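You operate a simulated robot arm through the tools that you are given. There is no shell and no other tool. Be economical: measure what you need, move in short steps, check, and stop when the job is done.

The job below is to be done with a simulated robot arm. You get a single attempt, and the scene is never put back.

## Task
Bar the tufter over by hand to 90 degrees with the power off.
Fine: shut the wheel cover again, switch the power back on and press the panel's reset.

It is judged by the outcome, as a careful person would: the job done as asked, and still so three seconds after it is handed in. It fails if anything else is knocked over, pushed out of place, dropped, spilled or broken. Lids that push on must go on centred and level and be pressed home; caps that screw on are set level and turned clockwise until they are tight.

## Robot
A 7-joint arm with a two-finger parallel gripper on a trunk, on a base that drives. Base frame: it is fixed to the floor where the robot stands at the start and does not move with it; the origin is under the middle of the robot, x ahead of it, y to its left, z up. Lengths are in mm, angles in rad, forces in N, time in s.
With the tool pointing down near the work surface it reaches from about 440 to 920 mm from the robot's upright axis, wherever it stands. Its first joint turns from -2.007 to 2.007 rad. Places, roughly: barring wheel [400, 900, 1300]; power switch [600, 0, 1200]; reset button [600, 100, 1400]; wheel cover [400, 900, 1300]. Payload 3.91 kg.
Tool frame: the origin (TCP) lies between the finger pads and is the grasp point; the fingertips stand 30 mm ahead of it; z points along the fingers, y is the line along which they close. The gripper opens to 110 mm. The fingers are 20 mm wide and 10 mm thick; the gripper's body (48 by 112 mm) begins 55 mm behind the TCP.
Orientation is that of the tool frame in the base frame, as a unit quaternion [x, y, z, w]. With the fingers straight down and closing along the base's y, the tool's x points along the base's -x, its y along +y and its z along -z.

## Interface
- The arm moves only by the tool move_arm. Its argument "series" is one flat list of numbers, 7 for each row, row after row: the shift along the base's x, y, z in mm, then the turn, a rotation vector about the base's x, y, z in rad, then the finger opening in mm, from 0 to 110. In form: [x, y, z, wx, wy, wz, gripper, x, y, z, wx, wy, wz, gripper, ...]. A call has 1 to 12 rows; each row is the pose to reach, as a shift and turn from the pose commanded when the call began. Each row takes 0.2 s and may step no farther than 50 mm and 0.15 rad from the row before; otherwise, or with a gripper value out of range, the whole call is refused. A pose out of reach is approached as far as the arm can. The call stops where the force on the tool passes 40 N (or 10 N more than at its start, if that is more) or the arm is blocked; 0.2 s more then pass. Each finger travels about 153 mm/s and halts on what it meets, pressing with about 31 N; the grip force reading is that of the motor and also rises with nothing between the fingers. The clock runs only during rows and for 0.2 s after the last one: add rows that repeat a pose to give the fingers time. The reply holds the time, the measured pose of the TCP, the force on the tool along the base axes, the opening and the grip force, in the units named above and with some noise, with the torque about the TCP (base axes, N m) and any sound that the robot's microphone picked up.
- Cameras (640 x 400 px; columns grow to the right, rows downward): "scene" is now at [221.7, 251, 1573.8]; the picture's right is [0.50, -0.87, 0.00], its down [-0.20, -0.11, -0.97] and it looks along [0.84, 0.49, -0.23] (base axes); focal length 214 px, centre (320, 200). "wrist" rides on the gripper at [72, 17, -103] in the tool frame; the picture's right is [-0.23, 0.97, 0.00], its down [-0.76, -0.18, -0.62] and it looks along [-0.61, -0.14, 0.78] (tool axes); focal length 222 px, centre (320, 200).
- grab_frame(camera): a new picture of that camera. No time passes.
- slide_trunk(by): slides the trunk up (or, below 0, down) by that many mm; the arm and the scene camera ride with it, the base frame stays. It gives what a move gives, with no picture.
- base_move(legs): drives the robot by 1 to 6 legs, each [ahead, left, turn to the left] in mm, mm and rad, along the robot's own axes; the way and the turn of a leg run together, so that a leg with both is an arc; at most 1500 mm and 3.142 rad a leg. The arm and the cameras ride along, it lands a little off, and it stops where it bumps. It gives what a move gives.
- aim_head(pan, tilt): turns the head with the scene camera to pan (to the left, within 1.396 rad either way) and tilt (down, from -0.506 to 1.204), counted from straight ahead of the robot. It gives what a move gives.
- point_at(camera, pixels): for up to 12 pixels [column, row] of the newest picture of that camera ("zoom" is the newest enlarged one), the place [x, y, z] in the base frame of the surface seen there, good to about 3 mm. No time passes.
- inspect(camera, box): a new picture of the part [left, top, right, bottom] of that camera's present view, enlarged. No time passes.
- close_job(): hands the job in; it is judged then, once.

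Keep the steps short. Do not move on a guess: measure, check each grasp and each placing, and mend mistakes. In all there are 80 turns and 68 pictures (those below and enlarged ones count). Leave the gripper open and the arm clear of the work at the hand-in unless told otherwise, and finish with a single line.

The tools are called after "Call:" as name(argument=value, ...) on one line, values as JSON. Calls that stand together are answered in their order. move_arm: Moves the arm, as the interface text tells. Its arguments: {"type":"object","properties":{"series":{"type":"array","items":{"type":"number"}}},"required":["series"]} The other tools are called the same way: slide_trunk (by) slides the trunk up or down; base_move (legs) drives the base; aim_head (pan, tilt) turns the head that bears the scene camera; grab_frame (camera) takes a picture; point_at (camera, pixels) gives the place of the surface under pixels of a picture; inspect (camera, box) takes an enlarged picture of a part of a camera's view; close_job () hands the job in.

At the start:

```text
t: 0.0
ee_pos: [414.9, 244.6, 1544.1]
orientation: [0.0, 1.0, 0.0, 0.0]
force: [-0.2, 0.8, -0.5]
moment: [0.03, 0.02, 0.0]
gripper_width: 110.0
grasp_force: 0.1
trunk travel left (down, up): [-875.0, 115.0]
robot x, y, heading: [1.5, -1.8, 0.002]
head pan, tilt: [0.524, 0.232]
```

scene: 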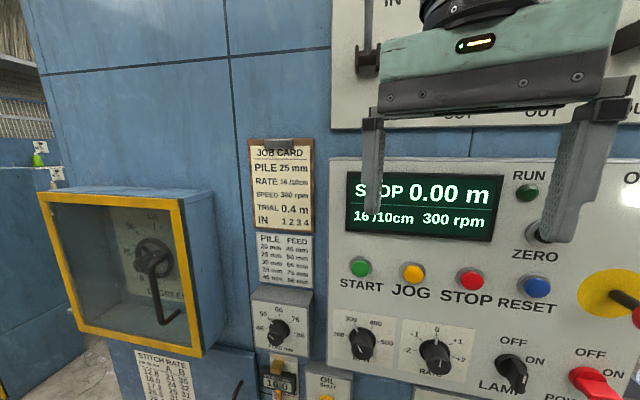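
wrist: 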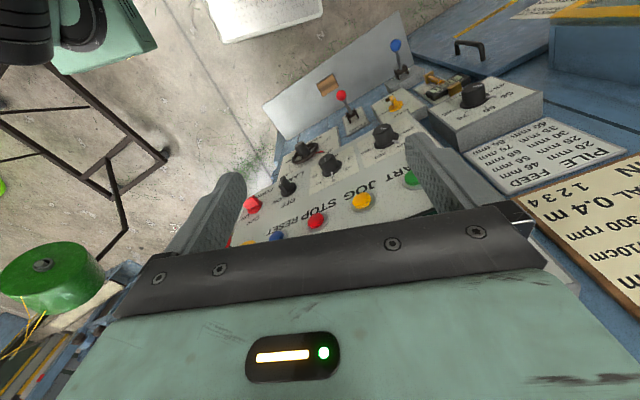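

The panel fills the right of the scene picture and a yellow-framed cover box with a crank inside is at the left. I'll look closer at both.

Call:
inspect(camera="scene", box=[30, 170, 240, 370])

Call:
point_at(camera="scene", pixels=[[45, 200], [180, 205], [200, 350], [80, 330], [230, 230], [150, 258], [160, 320], [537, 287], [598, 388], [512, 372], [210, 197], [185, 270]])

Call:
aim_head(pan=0.0, tilt=0.5)

Call:
grab_frame(camera="scene")

```text
2.00 times, centred on (135, 270) of scene
```

zoom: 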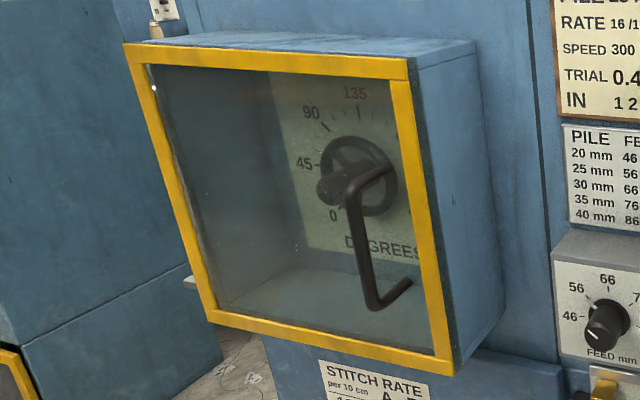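

```text
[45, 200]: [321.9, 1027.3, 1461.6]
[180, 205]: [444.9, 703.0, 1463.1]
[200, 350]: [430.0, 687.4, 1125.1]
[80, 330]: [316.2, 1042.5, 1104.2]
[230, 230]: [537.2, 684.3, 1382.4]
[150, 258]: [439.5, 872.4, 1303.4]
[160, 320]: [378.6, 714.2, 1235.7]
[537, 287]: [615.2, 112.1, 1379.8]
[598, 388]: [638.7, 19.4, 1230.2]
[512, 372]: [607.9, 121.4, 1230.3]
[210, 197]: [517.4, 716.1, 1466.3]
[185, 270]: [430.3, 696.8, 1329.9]
```

```text
t: 0.9
ee_pos: [414.5, 245.1, 1544.1]
orientation: [0.0, 1.0, 0.0, 0.0]
force: [0.5, -0.1, 0.4]
moment: [0.02, 0.02, -0.03]
gripper_width: 110.0
grasp_force: 0.0
trunk travel left (down, up): [-875.0, 115.0]
robot x, y, heading: [-1.2, -1.8, -0.001]
head pan, tilt: [0.0, 0.499]
```

```text
64 pictures are left
```

scene: 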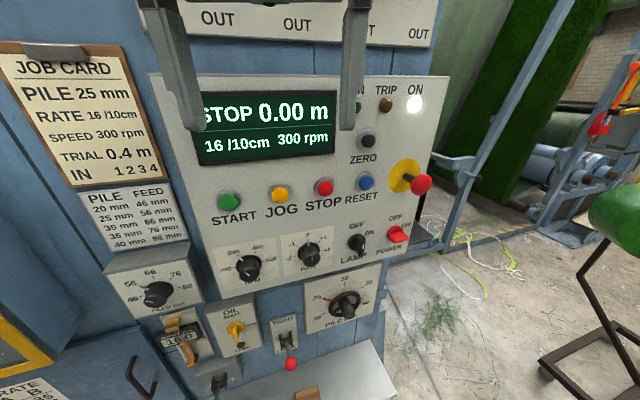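

The panel shows STOP and the ON lamp is lit. I'll zoom in on the power switch and buttons and measure them.

Call:
inspect(camera="scene", box=[320, 160, 440, 270])

Call:
point_at(camera="zoom", pixels=[[320, 200], [360, 200], [280, 200], [400, 200], [440, 220]])

Call:
inspect(camera="scene", box=[150, 70, 450, 270])

Call:
point_at(camera="scene", pixels=[[365, 182], [345, 180], [365, 139], [421, 184], [396, 234], [410, 240], [385, 260], [160, 90], [200, 240], [385, 245], [400, 100], [405, 228]])

```text
3.64 times, centred on (380, 215) of scene
```

zoom: 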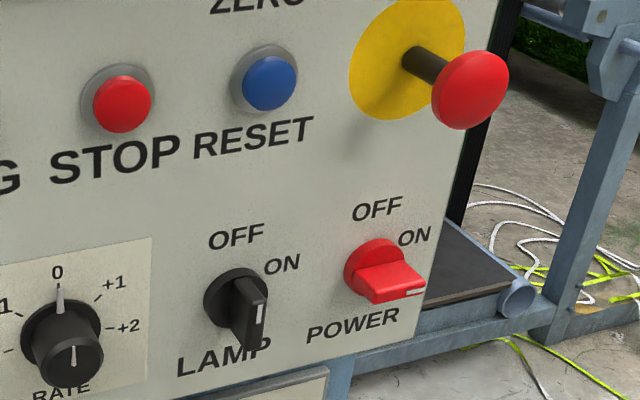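

```text
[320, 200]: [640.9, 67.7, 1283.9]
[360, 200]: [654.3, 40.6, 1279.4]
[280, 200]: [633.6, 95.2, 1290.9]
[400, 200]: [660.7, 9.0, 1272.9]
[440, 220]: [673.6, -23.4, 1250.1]
```

```text
2.00 times, centred on (300, 170) of scene
```

zoom: 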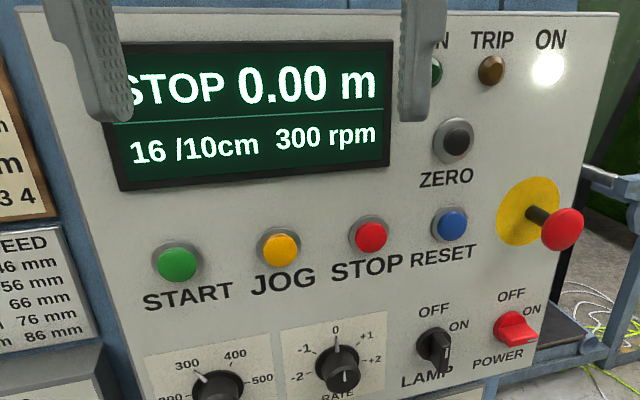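

```text
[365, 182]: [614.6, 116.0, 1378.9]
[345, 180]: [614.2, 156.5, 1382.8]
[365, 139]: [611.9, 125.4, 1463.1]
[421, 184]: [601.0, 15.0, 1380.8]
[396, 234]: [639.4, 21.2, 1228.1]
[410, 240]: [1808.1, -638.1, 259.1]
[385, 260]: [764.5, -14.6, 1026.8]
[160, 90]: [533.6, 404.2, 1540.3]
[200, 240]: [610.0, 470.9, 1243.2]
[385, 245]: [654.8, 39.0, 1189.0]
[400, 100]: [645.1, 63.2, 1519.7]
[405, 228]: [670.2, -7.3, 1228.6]
```

The power knob (zoom about 385,275) points right, at ON. Its face is near (639, 21, 1229), and the panel's inward normal is about (0.94, 0.34, 0). I'll back off to get room to turn the gripper toward the panel.

Call:
base_move(legs=[[-300, 0, 0]])

Call:
move_arm(series=[20, -20, -30, 0, -0.14, 0, 110, 40, -40, -60, 0, -0.28, 0, 110, 60, -60, -90, 0, -0.42, 0, 110, 80, -80, -120, 0, -0.56, 0, 110, 100, -100, -150, 0, -0.7, 0, 110, 120, -120, -180, 0, -0.84, 0, 110, 140, -140, -200, 0, -0.98, 0, 110, 160, -160, -220, 0, -1.12, 0, 110, 180, -180, -240, 0, -1.26, 0, 110, 190, -190, -260, 0, -1.4, 0, 110, 190, -200, -280, 0, -1.5, 0, 110, 190, -210, -300, 0, -1.5708, 0, 110])

Call:
grab_frame(camera="scene")

```text
t: 3.0
ee_pos: [119.1, 243.1, 1544.3]
orientation: [0.002, 1.0, 0.0, 0.0]
force: [1.2, 0.3, 0.4]
moment: [0.05, 0.0, -0.03]
gripper_width: 110.0
grasp_force: 0.0
trunk travel left (down, up): [-875.0, 115.0]
robot x, y, heading: [-290.3, 0.6, -0.008]
head pan, tilt: [0.0, 0.499]
```

```text
t: 5.6
ee_pos: [334.7, 58.3, 1232.5]
orientation: [0.002, 0.706, 0.002, 0.708]
force: [-0.2, -1.0, 0.5]
moment: [0.0, 0.02, 0.02]
gripper_width: 110.0
grasp_force: 0.1
out of reach, approached as far as the arm can: row 9, 10, 11, 12
trunk travel left (down, up): [-875.0, 115.0]
robot x, y, heading: [-291.8, 4.3, -0.006]
head pan, tilt: [0.0, 0.499]
```

```text
61 pictures are left
```

scene: 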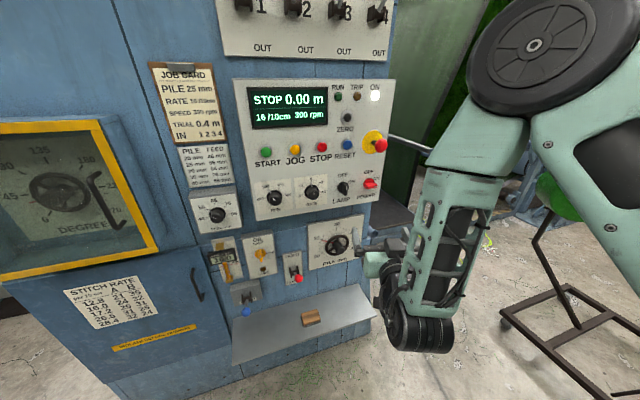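

The gripper is horizontal now, a little short of reach. I'll turn the base to face the panel squarely, move right to line up with the knob, and drop the trunk for a better arm posture.

Call:
base_move(legs=[[0, 0, 0.35], [60, -302, 0]])

Call:
slide_trunk(by=-200)

Call:
aim_head(pan=0.0, tilt=0.15)

Call:
grab_frame(camera="scene")

Call:
grab_frame(camera="wrist")

```text
t: 8.8
ee_pos: [435.5, 13.4, 1233.5]
orientation: [-0.124, 0.696, 0.126, 0.696]
force: [-0.9, -0.7, 0.4]
moment: [-0.02, 0.01, 0.02]
gripper_width: 110.1
grasp_force: 0.1
trunk travel left (down, up): [-875.0, 115.0]
robot x, y, heading: [-138.7, -257.6, 0.35]
head pan, tilt: [0.0, 0.499]
```

```text
t: 10.9
ee_pos: [435.1, 12.5, 1032.8]
orientation: [-0.123, 0.696, 0.126, 0.696]
force: [-0.1, -0.7, 0.7]
moment: [0.04, -0.01, 0.01]
gripper_width: 110.1
grasp_force: 0.1
trunk travel left (down, up): [-675.0, 315.0]
robot x, y, heading: [-137.0, -260.4, 0.35]
head pan, tilt: [0.0, 0.499]
```

```text
t: 11.8
ee_pos: [435.3, 11.9, 1033.2]
orientation: [-0.122, 0.696, 0.125, 0.696]
force: [0.9, 0.8, 0.5]
moment: [0.0, 0.0, -0.02]
gripper_width: 109.9
grasp_force: 0.0
trunk travel left (down, up): [-675.0, 315.0]
robot x, y, heading: [-136.2, -263.7, 0.348]
head pan, tilt: [0.0, 0.15]
```

```text
60 pictures are left
```

scene: 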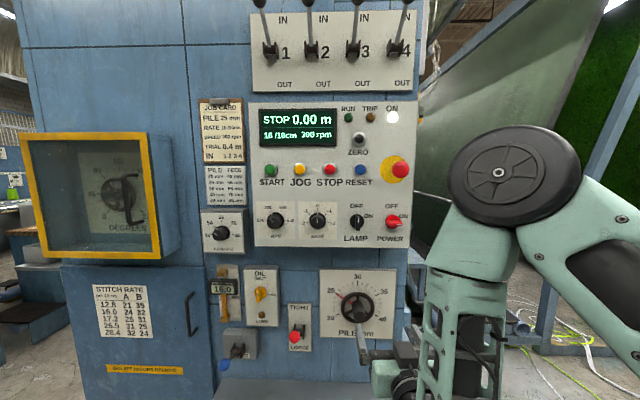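

```text
59 pictures are left
```

wrist: 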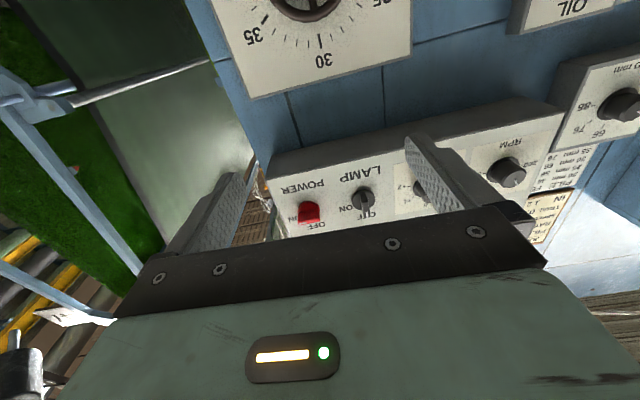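

I'll zoom in on the panel's lower right and take accurate points for the panel plane and the knob.

Call:
inspect(camera="scene", box=[330, 140, 420, 250])

Call:
point_at(camera="scene", pixels=[[260, 120], [260, 170], [256, 235], [410, 120], [412, 200], [408, 240], [395, 222], [290, 240], [375, 230]])

```text
3.64 times, centred on (375, 195) of scene
```

zoom: 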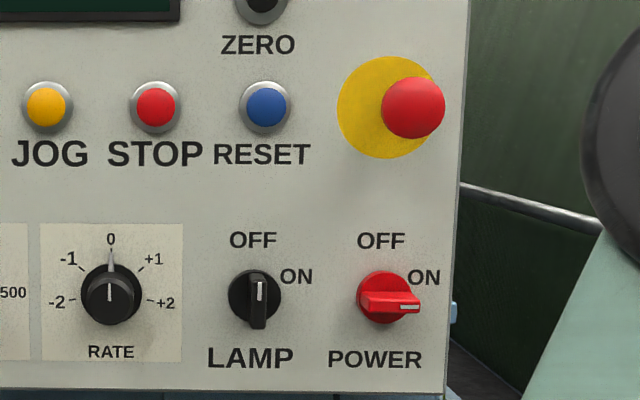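

```text
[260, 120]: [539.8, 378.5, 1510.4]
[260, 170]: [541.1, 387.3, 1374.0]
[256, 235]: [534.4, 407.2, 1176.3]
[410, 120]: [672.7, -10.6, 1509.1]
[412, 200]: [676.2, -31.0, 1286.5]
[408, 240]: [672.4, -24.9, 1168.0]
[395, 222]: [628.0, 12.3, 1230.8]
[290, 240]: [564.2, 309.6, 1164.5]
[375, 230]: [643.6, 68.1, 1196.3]
```

Panel yaw is about 0.314 rad and the panel plane sits at n·p ≈ 632.5. Now the knob's own points.

Call:
point_at(camera="zoom", pixels=[[370, 303], [390, 305], [415, 305], [385, 280], [390, 296], [412, 297], [359, 300], [265, 105], [265, 128], [413, 107], [258, 310], [362, 285]])

```text
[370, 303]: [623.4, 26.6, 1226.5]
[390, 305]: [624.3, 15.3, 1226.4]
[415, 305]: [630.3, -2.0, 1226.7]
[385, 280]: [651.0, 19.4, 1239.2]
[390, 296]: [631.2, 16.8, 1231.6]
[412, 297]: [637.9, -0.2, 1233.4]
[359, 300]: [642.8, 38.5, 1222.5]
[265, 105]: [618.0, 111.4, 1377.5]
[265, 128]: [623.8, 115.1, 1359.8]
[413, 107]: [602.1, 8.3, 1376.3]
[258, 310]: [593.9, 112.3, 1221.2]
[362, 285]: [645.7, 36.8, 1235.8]
```

The knob axis works out at t = -181, z = 1226, with the bar face at n ≈ 600. I'll raise the gripper in front of it and square it with the panel.

Call:
move_arm(series=[0, 0, 40, 0, 0, -0.01, 60, 0, 0, 80, 0, 0, -0.02, 60, 0, 0, 120, 0, 0, -0.037, 60, 0, 0, 160, 0, 0, -0.037, 60, 10, -5, 193, 0, 0, -0.037, 60, 40, -10, 193, 0, 0, -0.037, 60, 80, -14, 193, 0, 0, -0.037, 60, 80, -14, 193, 0, 0, -0.037, 60])

Call:
grab_frame(camera="wrist")

```text
t: 13.6
ee_pos: [515.1, -1.3, 1224.8]
orientation: [-0.11, 0.698, 0.113, 0.698]
force: [-0.5, -0.2, 0.6]
moment: [-0.01, 0.0, -0.02]
gripper_width: 60.4
grasp_force: 0.1
out of reach, approached as far as the arm can: row 1, 2
trunk travel left (down, up): [-675.0, 315.0]
robot x, y, heading: [-135.4, -261.4, 0.354]
head pan, tilt: [0.0, 0.15]
```

```text
57 pictures are left
```

wrist: 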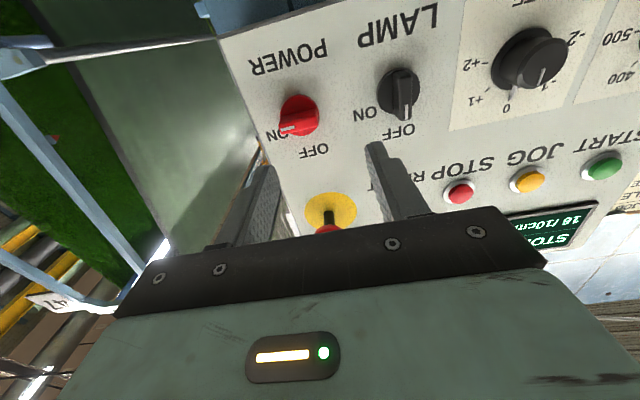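

Aligned and level with the knob. Next I'll roll the gripper a quarter turn about the panel normal so the fingers close vertically on the horizontal bar.

Call:
move_arm(series=[2, -2, 0, 0.1358, 0.0441, 0, 60, 4, -4, 0, 0.2716, 0.0883, 0, 60, 6, -6, 0, 0.4074, 0.1324, 0, 60, 8, -8, 0, 0.5433, 0.1765, 0, 60, 10, -10, 0, 0.6791, 0.2206, 0, 50, 12, -12, 0, 0.8149, 0.2648, 0, 50, 14, -14, 0, 0.9507, 0.3089, 0, 50, 16, -16, 1, 1.0865, 0.353, 0, 50, 16, -16, 1, 1.2223, 0.3971, 0, 50, 16, -16, 1, 1.3581, 0.4413, 0, 50, 16, -16, 1, 1.4939, 0.4854, 0, 50, 16, -16, 1, 1.4939, 0.4854, 0, 50])

Call:
grab_frame(camera="wrist")

Call:
inspect(camera="scene", box=[330, 140, 450, 250])

```text
t: 16.1
ee_pos: [532.1, -17.9, 1228.5]
orientation: [0.417, 0.57, 0.574, 0.415]
force: [-0.6, -0.5, -0.8]
moment: [0.02, 0.03, 0.0]
gripper_width: 50.2
grasp_force: 0.0
trunk travel left (down, up): [-675.0, 315.0]
robot x, y, heading: [-137.6, -263.7, 0.348]
head pan, tilt: [0.0, 0.15]
```

```text
56 pictures are left
```

wrist: 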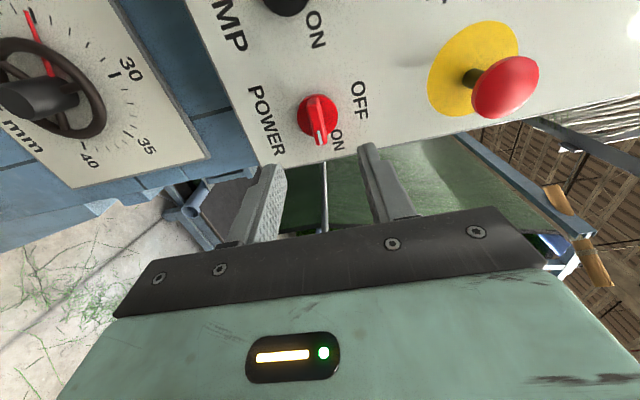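

```text
3.64 times, centred on (390, 195) of scene
```

zoom: 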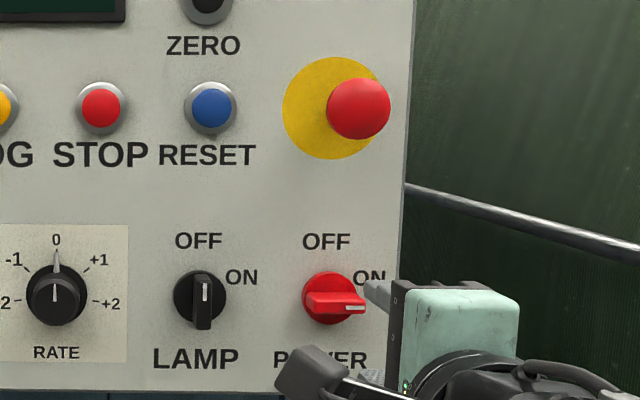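

The fingers now sit above and below the knob's height. I'll check the knob's position with the wrist camera.

Call:
point_at(camera="wrist", pixels=[[318, 105], [319, 125], [318, 140], [308, 125], [327, 125], [302, 112]])

```text
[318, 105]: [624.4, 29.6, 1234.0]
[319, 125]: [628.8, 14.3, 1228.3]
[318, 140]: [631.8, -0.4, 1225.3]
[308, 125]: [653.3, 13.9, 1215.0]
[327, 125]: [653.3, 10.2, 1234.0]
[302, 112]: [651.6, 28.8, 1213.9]
```

Good: the bar centre is about (628, 14, 1228) and the TCP is already on its axis. I'll advance about 86 mm along the normal and then close.

Call:
move_arm(series=[27, 9, 0, 0, 0, 0, 40, 54, 17.5, 0, 0, 0, 0, 40, 70, 22.7, 0, 0, 0, 0, 40, 81, 26.3, 0, 0, 0, 0, 40, 81, 26.3, 0, 0, 0, 0, 40])

Call:
grab_frame(camera="wrist")

```text
t: 17.4
ee_pos: [612.6, 8.6, 1227.9]
orientation: [0.417, 0.571, 0.574, 0.414]
force: [0.1, 0.7, 0.2]
moment: [0.02, 0.0, 0.0]
gripper_width: 39.9
grasp_force: 0.1
trunk travel left (down, up): [-675.0, 315.0]
robot x, y, heading: [-136.6, -257.5, 0.356]
head pan, tilt: [0.0, 0.15]
```

```text
54 pictures are left
```

wrist: 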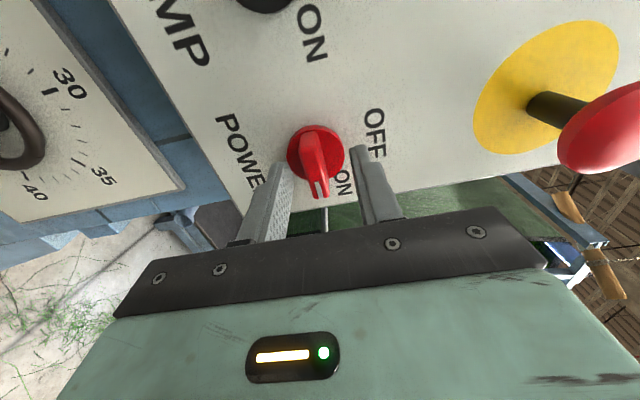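

The fingertips straddle the bar; it runs along column 318 with tips at columns 275 and 362. Closing.

Call:
move_arm(series=[0, 0, 0, 0, 0, 0, 20, 0, 0, 0, 0, 0, 0, 0, 0, 0, 0, 0, 0, 0, 0, 0, 0, 0, 0, 0, 0, 0])

Call:
grab_frame(camera="wrist")

```text
t: 18.4
ee_pos: [613.5, 9.0, 1224.7]
orientation: [0.417, 0.573, 0.572, 0.413]
force: [-15.1, -6.5, -32.3]
moment: [-0.23, 0.39, -0.8]
gripper_width: 11.9
grasp_force: 44.7
trunk travel left (down, up): [-675.0, 315.0]
robot x, y, heading: [-137.5, -263.2, 0.349]
head pan, tilt: [0.0, 0.15]
```

```text
53 pictures are left
```

wrist: 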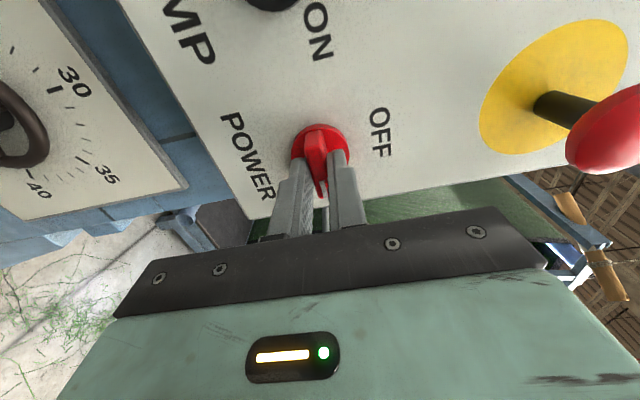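

Gripped at 11.9 mm, with a -32 N vertical load because the knob sits about 3 mm lower. I'll relax that first.

Call:
move_arm(series=[-1, -0.5, -2, 0, 0, 0, 0, -1.5, -0.5, -4, 0, 0, 0, 0, -1.5, -0.5, -4, 0, 0, 0, 0])

```text
t: 19.1
ee_pos: [613.0, 9.0, 1224.8]
orientation: [0.416, 0.571, 0.573, 0.415]
force: [12.4, 6.0, -8.8]
moment: [-0.39, 0.44, 0.65]
gripper_width: 11.5
grasp_force: 44.6
trunk travel left (down, up): [-675.0, 315.0]
robot x, y, heading: [-138.8, -263.1, 0.348]
head pan, tilt: [0.0, 0.15]
```

Load relaxed. Now I'll turn the knob counter-clockwise toward OFF.

Call:
move_arm(series=[0, 0, -1, -0.133, -0.043, 0, 0, 0, 0, -1, -0.266, -0.087, 0, 0, 0, 0, -1, -0.4, -0.13, 0, 0, 0, 0, -1, -0.533, -0.173, 0, 0, 0, 0, -1, -0.666, -0.216, 0, 0, 0, 0, -1, -0.8, -0.26, 0, 0, 0, 0, -1, -0.93, -0.303, 0, 0])

Call:
grab_frame(camera="scene")

```text
t: 20.4
ee_pos: [612.7, 8.3, 1224.7]
orientation: [0.19, 0.678, 0.394, 0.591]
force: [8.5, 3.7, 5.1]
moment: [-0.3, 0.91, 0.88]
gripper_width: 12.1
grasp_force: 44.7
trunk travel left (down, up): [-675.0, 315.0]
robot x, y, heading: [-134.5, -261.0, 0.352]
head pan, tilt: [0.0, 0.15]
stopped in row 6: the force on the tool passed its limit (the readings are from after the stop); the commanded pose is now the measured one
```

```text
52 pictures are left
```

scene: 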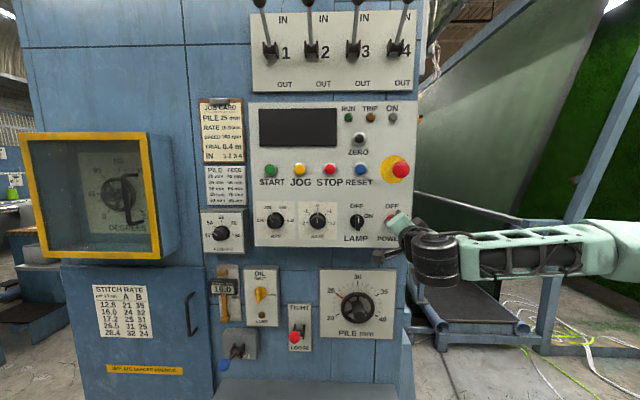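

The display is dark and the ON lamp is out, so power is off. I'll open the fingers, back straight off and see where the knob points.

Call:
move_arm(series=[0, 0, 0, 0, 0, 0, 40, 0, 0, 0, 0, 0, 0, 40, -30, -9.7, 0, 0, 0, 0, 40, -60, -19.5, 0, 0, 0, 0, 40, -100, -32.5, 0, 0, 0, 0, 40])

Call:
grab_frame(camera="wrist")

Call:
inspect(camera="scene", box=[330, 140, 450, 250])

```text
t: 21.6
ee_pos: [511.9, -25.4, 1225.7]
orientation: [0.19, 0.678, 0.393, 0.591]
force: [-0.1, 0.2, 0.5]
moment: [-0.01, -0.01, 0.01]
gripper_width: 40.1
grasp_force: 0.1
trunk travel left (down, up): [-675.0, 315.0]
robot x, y, heading: [-135.1, -261.1, 0.351]
head pan, tilt: [0.0, 0.15]
```

```text
51 pictures are left
```

wrist: 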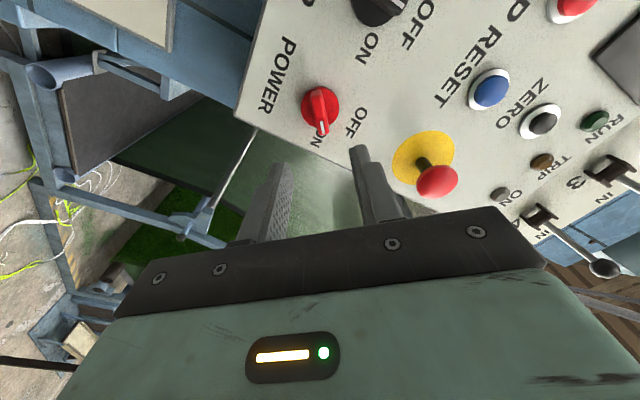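

```text
3.64 times, centred on (390, 195) of scene
```

zoom: 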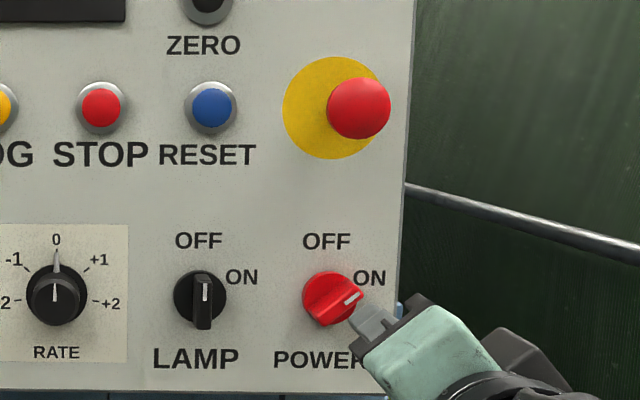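

Power is off but the knob rests halfway at 45°. I'll go back in, re-grip and take it the rest of the way to OFF.

Call:
move_arm(series=[40, 13, 0, 0, 0, 0, 40, 80, 26, 0, 0, 0, 0, 40, 100, 32.8, 0, 0, 0, 0, 40, 100, 32.8, 0, 0, 0, 0, 20, 100, 32.8, 0, 0, 0, 0, 0, 100, 32.8, 0, 0, 0, 0, 0])

```text
t: 23.0
ee_pos: [611.6, 7.9, 1225.2]
orientation: [0.191, 0.679, 0.391, 0.591]
force: [-1.7, -6.3, -10.7]
moment: [0.02, 0.09, -0.57]
gripper_width: 11.7
grasp_force: 44.7
trunk travel left (down, up): [-675.0, 315.0]
robot x, y, heading: [-138.3, -262.6, 0.354]
head pan, tilt: [0.0, 0.15]
```

Call:
move_arm(series=[0, -0.5, -0.5, -0.133, -0.043, 0, 0, 0, -0.5, -0.5, -0.266, -0.087, 0, 0, 0, -0.5, -0.5, -0.4, -0.13, 0, 0, 0, -0.5, -0.5, -0.533, -0.173, 0, 0, 0, -0.5, -0.5, -0.666, -0.216, 0, 0, 0, -0.5, -0.5, -0.78, -0.253, 0, 0])

Call:
inspect(camera="scene", box=[330, 140, 450, 250])

```text
t: 24.4
ee_pos: [611.4, 9.3, 1223.4]
orientation: [-0.098, 0.698, 0.126, 0.698]
force: [-0.5, -9.8, -2.8]
moment: [-0.18, 0.69, -0.46]
gripper_width: 11.9
grasp_force: 45.2
trunk travel left (down, up): [-675.0, 315.0]
robot x, y, heading: [-136.6, -260.0, 0.352]
head pan, tilt: [0.0, 0.15]
```

```text
3.64 times, centred on (390, 195) of scene
```

zoom: 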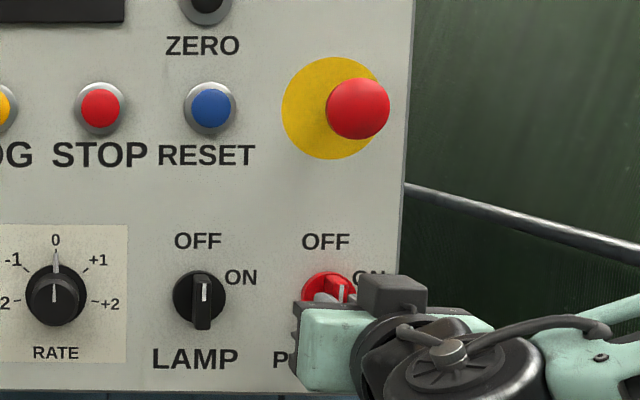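

The bar is now vertical. I'll release and back off well clear.

Call:
move_arm(series=[0, 0, 0, 0, 0, 0, 40, 0, 0, 0, 0, 0, 0, 40, -30, -9.7, 0, 0, 0, 0, 40, -60, -19.5, 0, 0, 0, 0, 40, -100, -32.5, 0, 0, 0, 0, 40, -140, -45.5, 0, 0, 0, 0, 40])

Call:
inspect(camera="scene", box=[330, 140, 450, 250])

Call:
inspect(camera="scene", box=[10, 120, 190, 280])

Call:
point_at(camera="scene", pixels=[[27, 140], [146, 138], [155, 250], [38, 250], [128, 178], [123, 190], [138, 220], [143, 223], [119, 195], [175, 160], [90, 245], [90, 138]])

```text
t: 25.8
ee_pos: [470.9, -37.2, 1223.1]
orientation: [-0.097, 0.699, 0.125, 0.698]
force: [-0.3, -0.4, 0.9]
moment: [-0.02, 0.02, 0.04]
gripper_width: 40.1
grasp_force: 0.1
trunk travel left (down, up): [-675.0, 315.0]
robot x, y, heading: [-136.8, -259.7, 0.351]
head pan, tilt: [0.0, 0.15]
```

```text
3.64 times, centred on (390, 195) of scene
```

zoom: 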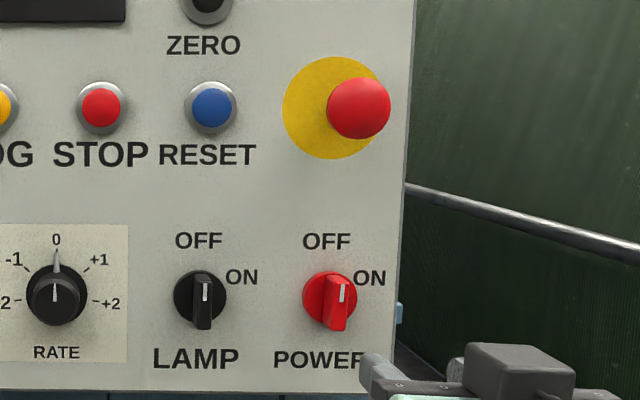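

```text
2.50 times, centred on (100, 200) of scene
```

zoom: 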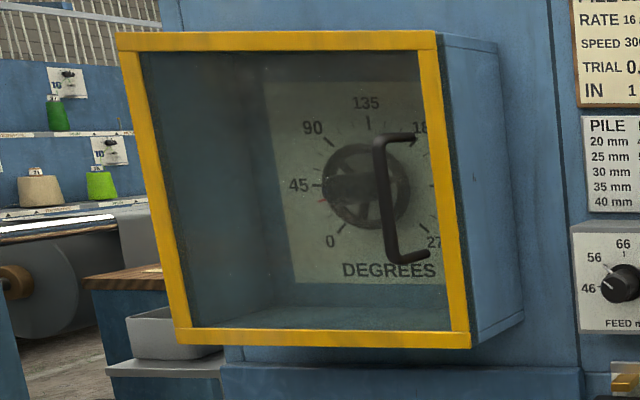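

```text
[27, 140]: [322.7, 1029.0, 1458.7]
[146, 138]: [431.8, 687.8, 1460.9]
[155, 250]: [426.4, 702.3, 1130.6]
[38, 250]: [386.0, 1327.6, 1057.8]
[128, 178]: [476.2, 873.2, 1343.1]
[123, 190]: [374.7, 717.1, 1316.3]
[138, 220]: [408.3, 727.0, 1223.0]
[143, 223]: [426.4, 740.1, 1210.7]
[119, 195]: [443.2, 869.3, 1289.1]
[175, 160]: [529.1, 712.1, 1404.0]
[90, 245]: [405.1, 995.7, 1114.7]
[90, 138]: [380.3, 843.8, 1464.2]
```

The knob now points at OFF and the machine is dead. The cover is a door with a U-handle on its right side; its vertical bar is near (375, 717, 1316). I'll drive left to stand in front of it.

Call:
base_move(legs=[[-60, 0, -0.037], [0, 700, 0]])

Call:
aim_head(pan=0.15, tilt=0.2)

Call:
grab_frame(camera="scene")

Call:
grab_frame(camera="wrist")

```text
t: 30.2
ee_pos: [202.0, 592.0, 1223.9]
orientation: [-0.087, 0.7, 0.116, 0.699]
force: [0.3, -0.3, -0.4]
moment: [-0.01, 0.0, -0.01]
gripper_width: 39.8
grasp_force: 0.1
trunk travel left (down, up): [-675.0, 315.0]
robot x, y, heading: [-411.8, 385.1, 0.317]
head pan, tilt: [0.0, 0.15]
```

```text
t: 30.9
ee_pos: [202.1, 592.3, 1225.4]
orientation: [-0.087, 0.7, 0.116, 0.699]
force: [-0.4, 0.4, 0.5]
moment: [-0.02, 0.01, -0.01]
gripper_width: 39.8
grasp_force: 0.1
trunk travel left (down, up): [-675.0, 315.0]
robot x, y, heading: [-414.1, 389.8, 0.319]
head pan, tilt: [0.15, 0.201]
```

```text
46 pictures are left
```

scene: 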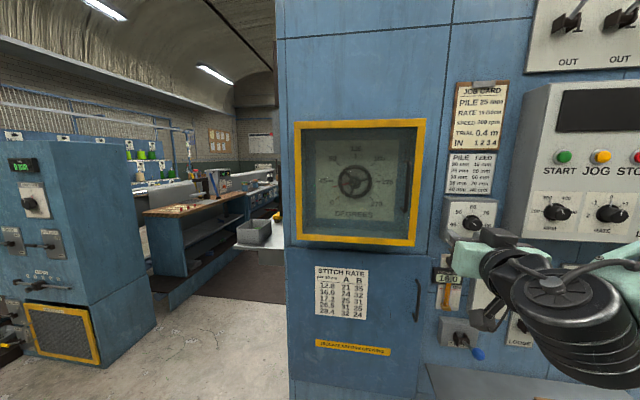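

```text
45 pictures are left
```

wrist: 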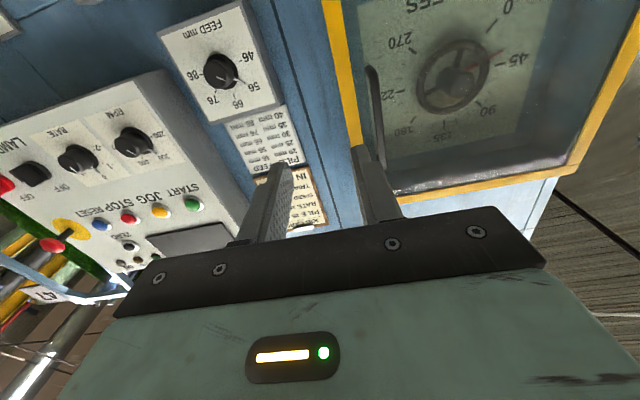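

I'm in front of the box. I'll zoom in on the door and measure the handle and frame precisely.

Call:
inspect(camera="scene", box=[285, 105, 445, 255])

Call:
point_at(camera="zoom", pixels=[[501, 180], [499, 230], [503, 155], [498, 260], [544, 60], [520, 370], [60, 200], [532, 200], [284, 201], [250, 235], [335, 170], [512, 262]])

```text
2.67 times, centred on (365, 180) of scene
```

zoom: 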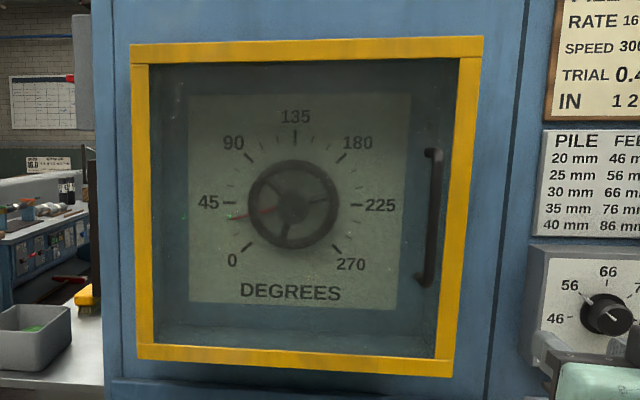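

```text
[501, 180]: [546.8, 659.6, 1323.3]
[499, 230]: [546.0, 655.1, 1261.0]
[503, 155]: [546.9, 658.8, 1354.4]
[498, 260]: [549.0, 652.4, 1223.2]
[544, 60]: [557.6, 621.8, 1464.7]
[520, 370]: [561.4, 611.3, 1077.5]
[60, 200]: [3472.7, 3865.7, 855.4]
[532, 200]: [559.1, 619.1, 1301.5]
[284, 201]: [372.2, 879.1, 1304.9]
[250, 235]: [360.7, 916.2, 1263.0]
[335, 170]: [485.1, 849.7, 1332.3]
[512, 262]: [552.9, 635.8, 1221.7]
```

Call:
point_at(camera="zoom", pixels=[[440, 180], [438, 220], [437, 250], [436, 265], [432, 152], [421, 279], [470, 120], [455, 300], [142, 150], [148, 300], [300, 363], [300, 48]])

```text
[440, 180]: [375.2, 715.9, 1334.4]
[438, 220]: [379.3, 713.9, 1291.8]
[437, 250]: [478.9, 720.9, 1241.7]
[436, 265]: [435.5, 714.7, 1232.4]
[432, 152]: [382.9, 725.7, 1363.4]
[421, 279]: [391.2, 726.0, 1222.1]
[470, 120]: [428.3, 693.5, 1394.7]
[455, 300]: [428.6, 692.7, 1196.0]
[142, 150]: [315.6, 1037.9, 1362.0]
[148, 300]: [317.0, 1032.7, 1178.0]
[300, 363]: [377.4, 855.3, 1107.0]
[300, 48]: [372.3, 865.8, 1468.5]
```

The handle bar is at n ≈ 580, t ≈ 563, z 1225–1360, about 40 mm off the glass. I'll move to just in front of it at z = 1300 with the fingers open.

Call:
move_arm(series=[0, 0, 40, 0, 0, 0.013, 60, 0, 20, 75, 0, 0, 0.026, 60, 30, 50, 75, 0, 0, 0.026, 60, 60, 75, 75, 0, 0, 0.026, 60, 90, 95, 75, 0, 0, 0.026, 60, 118.7, 103.8, 75, 0, 0, 0.026, 60, 118.7, 103.8, 75, 0, 0, 0.026, 60])

Call:
grab_frame(camera="wrist")

```text
t: 32.5
ee_pos: [321.3, 696.3, 1299.0]
orientation: [-0.096, 0.699, 0.125, 0.698]
force: [0.2, -0.2, -1.3]
moment: [-0.05, -0.04, 0.0]
gripper_width: 60.1
grasp_force: 0.0
trunk travel left (down, up): [-675.0, 315.0]
robot x, y, heading: [-410.4, 385.4, 0.321]
head pan, tilt: [0.15, 0.201]
```

```text
43 pictures are left
```

wrist: 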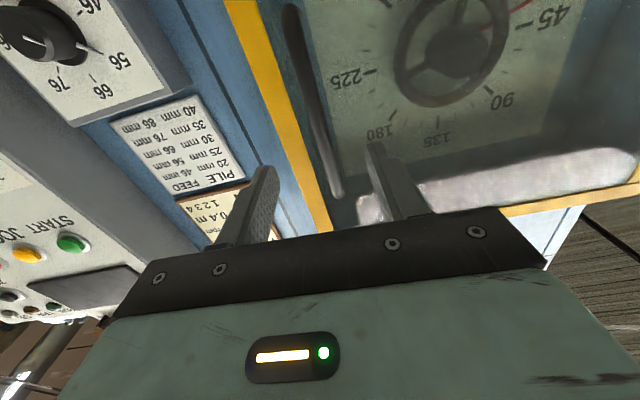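

The handle bar lies between the fingers. I'll advance about 54 mm and close on it.

Call:
move_arm(series=[26, 8.4, 0, 0, 0, 0, 60, 51.4, 16.7, 0, 0, 0, 0, 60, 51.4, 16.7, 0, 0, 0, 0, 60, 51.4, 16.7, 0, 0, 0, 0, 30, 51.4, 16.7, 0, 0, 0, 0, 0, 51.4, 16.7, 0, 0, 0, 0, 0])

Call:
grab_frame(camera="wrist")

```text
t: 34.0
ee_pos: [370.7, 716.1, 1298.8]
orientation: [-0.097, 0.699, 0.125, 0.698]
force: [-2.4, 14.9, 0.2]
moment: [-0.96, -0.19, 0.23]
gripper_width: 12.1
grasp_force: 45.0
trunk travel left (down, up): [-675.0, 315.0]
robot x, y, heading: [-412.3, 387.7, 0.321]
head pan, tilt: [0.15, 0.201]
```

```text
42 pictures are left
```

wrist: 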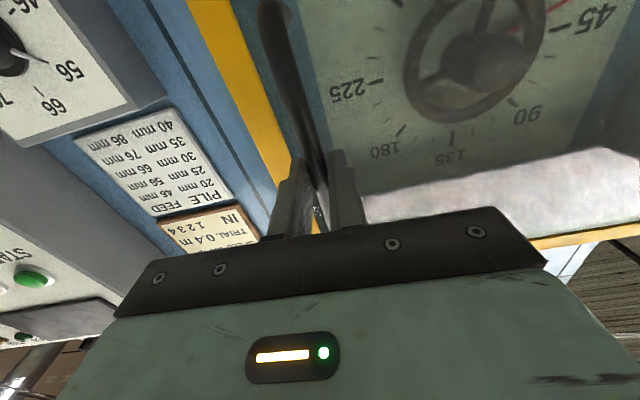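

I have the handle at 12 mm opening. I'll pull the first bit of an arc, assuming the hinge is on the left edge, and watch the force.

Call:
move_arm(series=[-8, -1.2, 0, 0, 0, -0.012, 0, -16.5, -2.3, 0, 0, 0, -0.025, 0, -25, -3, 0, 0, 0, -0.037, 0, -33.1, -3.8, 0, 0, 0, -0.05, 0])

Call:
grab_frame(camera="scene")

```text
t: 35.0
ee_pos: [336.4, 711.5, 1300.2]
orientation: [-0.08, 0.7, 0.108, 0.701]
force: [-2.1, 27.3, 11.7]
moment: [-1.1, 0.43, 0.34]
gripper_width: 12.3
grasp_force: 44.4
trunk travel left (down, up): [-675.0, 315.0]
robot x, y, heading: [-411.5, 390.0, 0.318]
head pan, tilt: [0.15, 0.201]
```

```text
41 pictures are left
```

scene: 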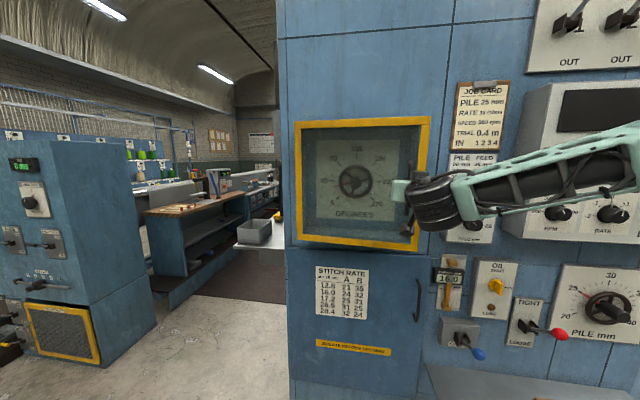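

The door swings as expected about its left side. Continuing the arc with a small y correction.

Call:
move_arm(series=[-17, 2, -1, 0, 0, -0.025, 0, -33.4, 3, -1, 0, 0, -0.05, 0, -50, 4, -1, 0, 0, -0.075, 0, -66.6, 6, -1, 0, 0, -0.1, 0, -83, 9, -1, 0, 0, -0.125, 0, -99.5, 12, -1, 0, 0, -0.15, 0, -115.5, 16.5, -1, 0, 0, -0.175, 0, -131.4, 21.5, -1, 0, 0, -0.2, 0])

Call:
grab_frame(camera="scene")

```text
t: 36.8
ee_pos: [208.4, 730.4, 1299.0]
orientation: [-0.009, 0.704, 0.036, 0.709]
force: [0.2, 2.0, 19.5]
moment: [-0.85, -1.01, 0.17]
gripper_width: 12.3
grasp_force: 45.0
trunk travel left (down, up): [-675.0, 315.0]
robot x, y, heading: [-412.9, 390.8, 0.32]
head pan, tilt: [0.15, 0.201]
```

```text
40 pictures are left
```

scene: 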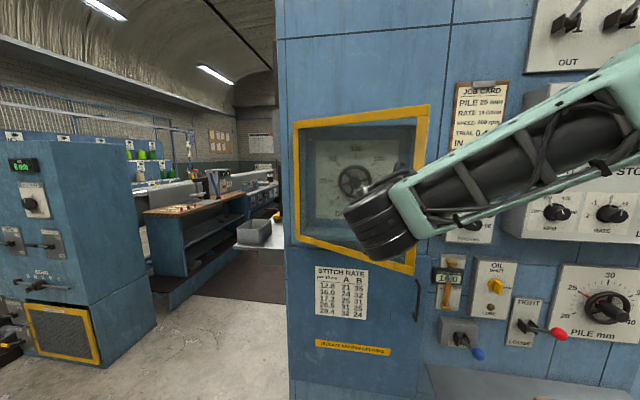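

About 0.5 rad open, smooth. I'll carry on to about 1.1 rad.

Call:
move_arm(series=[-23.4, 9.1, -1, 0, 0, -0.037, 0, -45.8, 20, -2, 0, 0, -0.075, 0, -67.5, 32.5, -2, 0, 0, -0.112, 0, -88.1, 46.6, -2, 0, 0, -0.15, 0, -107.7, 62.3, -2, 0, 0, -0.187, 0, -126, 79.2, -2, 0, 0, -0.225, 0, -143, 97.6, -2, 0, 0, -0.262, 0, -158.7, 117.2, -2, 0, 0, -0.3, 0])

Call:
grab_frame(camera="scene")

```text
t: 38.5
ee_pos: [47.1, 845.1, 1296.5]
orientation: [0.097, 0.698, -0.071, 0.705]
force: [-30.3, -25.2, 8.0]
moment: [-0.91, 0.25, -0.34]
gripper_width: 12.1
grasp_force: 44.9
trunk travel left (down, up): [-675.0, 315.0]
robot x, y, heading: [-413.0, 384.9, 0.32]
head pan, tilt: [0.15, 0.201]
```

```text
39 pictures are left
```

scene: 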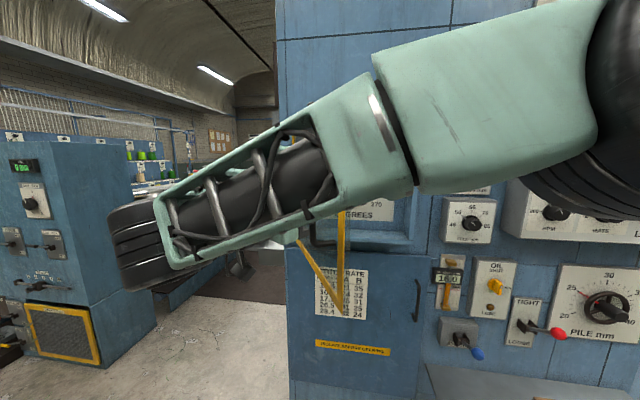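

The door is about 63° open. I'll open the fingers a little, retreat along the tool axis off the bar, and check that the door stays.

Call:
move_arm(series=[0, 0, 0, 0, 0, 0, 28, 0, 0, 0, 0, 0, 0, 28, -15, 3.7, 0, 0, 0, 0, 28, -30, 7.3, 0, 0, 0, 0, 28, -45, 11, 0, 0, 0, 0, 28, -58, 14.2, 0, 0, 0, 0, 28])

Call:
grab_frame(camera="wrist")

```text
t: 40.0
ee_pos: [-9.6, 862.8, 1296.9]
orientation: [0.098, 0.699, -0.071, 0.705]
force: [0.9, -1.1, 0.3]
moment: [0.0, 0.03, -0.01]
gripper_width: 28.2
grasp_force: 0.1
trunk travel left (down, up): [-675.0, 315.0]
robot x, y, heading: [-411.1, 387.5, 0.319]
head pan, tilt: [0.15, 0.201]
```

```text
38 pictures are left
```

wrist: 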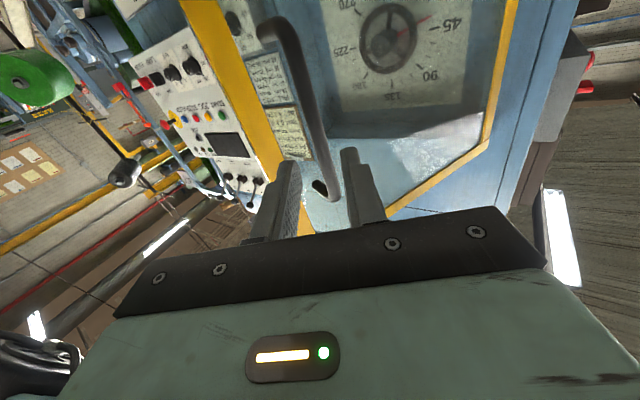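

The door stays. I'll drive back and right, straighten the tool, and come in on the inner side of the door to push it wider.

Call:
base_move(legs=[[-200, 0, 0], [0, -220, 0]])

Call:
move_arm(series=[0, 0, 0, 0, 0, 0.14, 0, 0, 0, 0, 0, 0, 0.28, 0, 0, 0, 0, 0, 0, 0.42, 0, 0, 0, 0, 0, 0, 0.553, 0, 0, 0, 0, 0, 0, 0.553, 0])

Call:
grab_frame(camera="scene")

```text
t: 42.8
ee_pos: [-125.5, 589.0, 1296.2]
orientation: [0.098, 0.699, -0.071, 0.705]
force: [-0.4, -0.6, 0.8]
moment: [-0.03, 0.01, -0.01]
gripper_width: 28.3
grasp_force: 0.1
trunk travel left (down, up): [-675.0, 315.0]
robot x, y, heading: [-530.5, 113.2, 0.318]
head pan, tilt: [0.15, 0.201]
```

```text
t: 44.0
ee_pos: [-125.0, 588.1, 1295.2]
orientation: [-0.097, 0.699, 0.126, 0.698]
force: [0.3, 0.5, 0.1]
moment: [0.01, -0.01, -0.03]
gripper_width: 0.0
grasp_force: 31.7
trunk travel left (down, up): [-675.0, 315.0]
robot x, y, heading: [-532.4, 117.3, 0.318]
head pan, tilt: [0.15, 0.201]
```

```text
37 pictures are left
```

scene: 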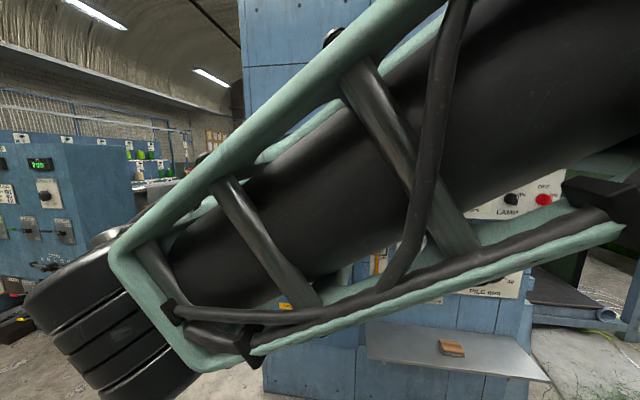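

TCP is at n = 63, t = 598. I'll drive forward 200 so the hand comes up to the right of the door's free edge, then look.

Call:
base_move(legs=[[200, 0, 0]])

Call:
grab_frame(camera="wrist")

```text
t: 45.6
ee_pos: [64.1, 649.1, 1295.3]
orientation: [-0.095, 0.699, 0.123, 0.698]
force: [-0.3, 1.0, -0.1]
moment: [0.0, -0.01, 0.03]
gripper_width: 0.1
grasp_force: 31.0
trunk travel left (down, up): [-675.0, 315.0]
robot x, y, heading: [-344.0, 173.7, 0.313]
head pan, tilt: [0.15, 0.201]
```

```text
36 pictures are left
```

wrist: 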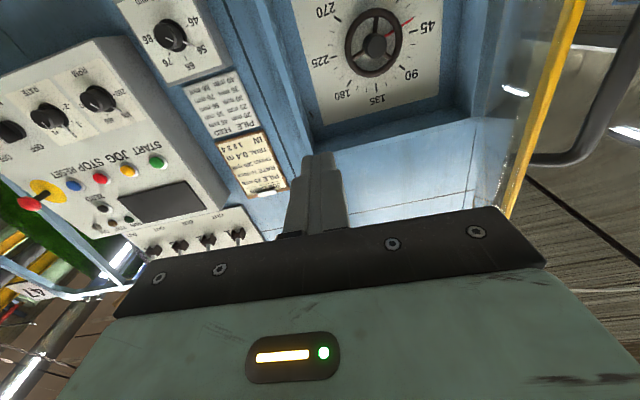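

Clear view of the wheel now, and the door edge runs at the right of the picture (about 545,100). Measuring both.

Call:
point_at(camera="wrist", pixels=[[572, 20], [545, 110], [513, 200], [373, 42], [402, 23], [348, 55], [372, 74], [387, 12], [410, 19], [430, 10], [405, 60], [300, 150]])

Call:
inspect(camera="wrist", box=[280, 0, 460, 120])

```text
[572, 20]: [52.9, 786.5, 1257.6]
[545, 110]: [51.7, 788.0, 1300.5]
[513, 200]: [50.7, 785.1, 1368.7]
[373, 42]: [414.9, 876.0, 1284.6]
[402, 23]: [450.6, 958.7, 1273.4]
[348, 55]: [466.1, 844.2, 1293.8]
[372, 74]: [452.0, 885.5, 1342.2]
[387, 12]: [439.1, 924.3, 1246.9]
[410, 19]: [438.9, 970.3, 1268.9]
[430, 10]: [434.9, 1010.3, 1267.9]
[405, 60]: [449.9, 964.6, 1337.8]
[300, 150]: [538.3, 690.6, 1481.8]
```

```text
3.33 times, centred on (370, 60) of wrist
```

zoom: 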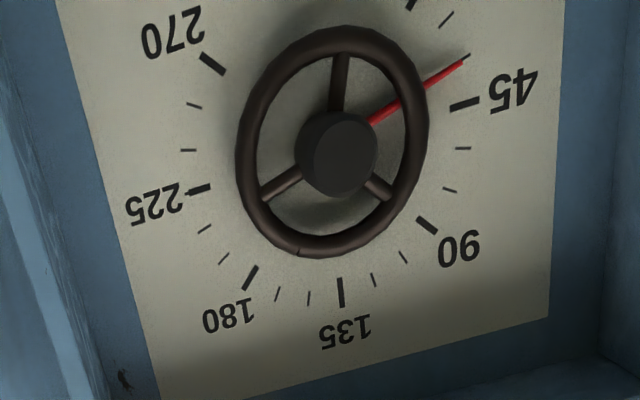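

Needle reads 30 (one 15° tick before 45), so the wheel needs +60° clockwise. The hub face is near n 665, t 707, z 1287. First I'll push the door wider from the inside: forward 140, then left.

Call:
move_arm(series=[45, 14.5, 0, 0, 0, 0, 0, 90, 29, 0, 0, 0, 0, 0, 133, 43.3, 0, 0, 0, 0, 0, 123.7, 71.8, 0, 0, 0, 0, 0, 114.5, 100, 0, 0, 0, 0, 0, 105, 129, 0, 0, 0, 0, 0, 98, 152, 0, 0, 0, 0, 0, 91, 174, 0, 0, 0, 0, 0, 84, 195, 0, 0, 0, 0, 0])

Call:
grab_frame(camera="wrist")

```text
t: 47.6
ee_pos: [145.8, 843.2, 1295.4]
orientation: [-0.095, 0.699, 0.124, 0.698]
force: [0.0, -0.1, 0.9]
moment: [-0.02, 0.04, 0.03]
gripper_width: 0.0
grasp_force: 31.1
trunk travel left (down, up): [-675.0, 315.0]
robot x, y, heading: [-341.6, 176.3, 0.314]
head pan, tilt: [0.15, 0.201]
```

```text
34 pictures are left
```

wrist: 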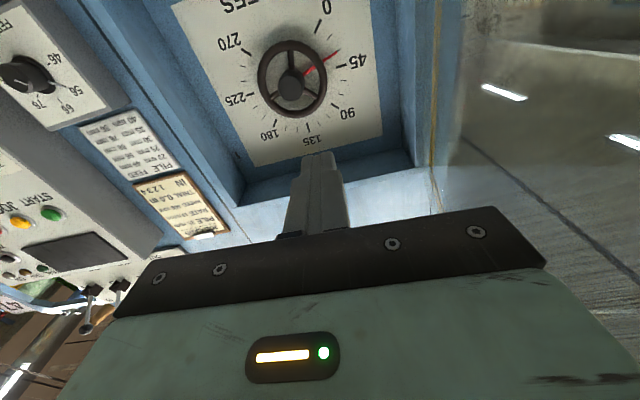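

The door is moving with the hand and there is no load. I'll push it about 100 mm further.

Call:
move_arm(series=[-8, 24, 0, 0, 0, 0, 0, -16, 48, 0, 0, 0, 0, 0, -24, 72, 0, 0, 0, 0, 0, -31, 95, 0, 0, 0, 0, 0, -37, 114, 0, 0, 0, 0, 0])

Call:
grab_frame(camera="scene")

```text
t: 48.8
ee_pos: [128.2, 891.9, 1284.0]
orientation: [-0.096, 0.699, 0.124, 0.698]
force: [-0.1, -0.2, -0.2]
moment: [0.02, 0.0, 0.03]
gripper_width: 0.0
grasp_force: 30.6
out of reach, approached as far as the arm can: row 2, 3, 4, 5
trunk travel left (down, up): [-675.0, 315.0]
robot x, y, heading: [-337.6, 177.5, 0.314]
head pan, tilt: [0.15, 0.201]
```

```text
33 pictures are left
```

scene: 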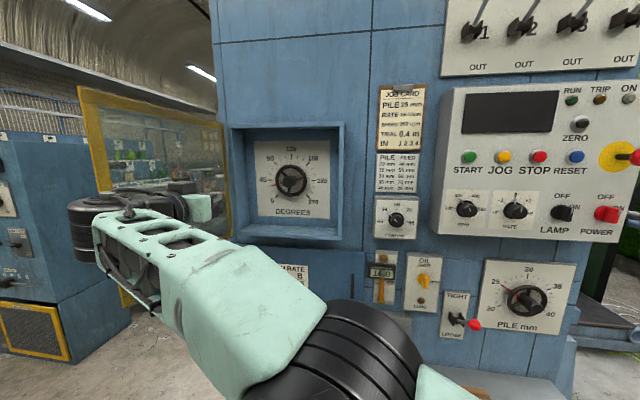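

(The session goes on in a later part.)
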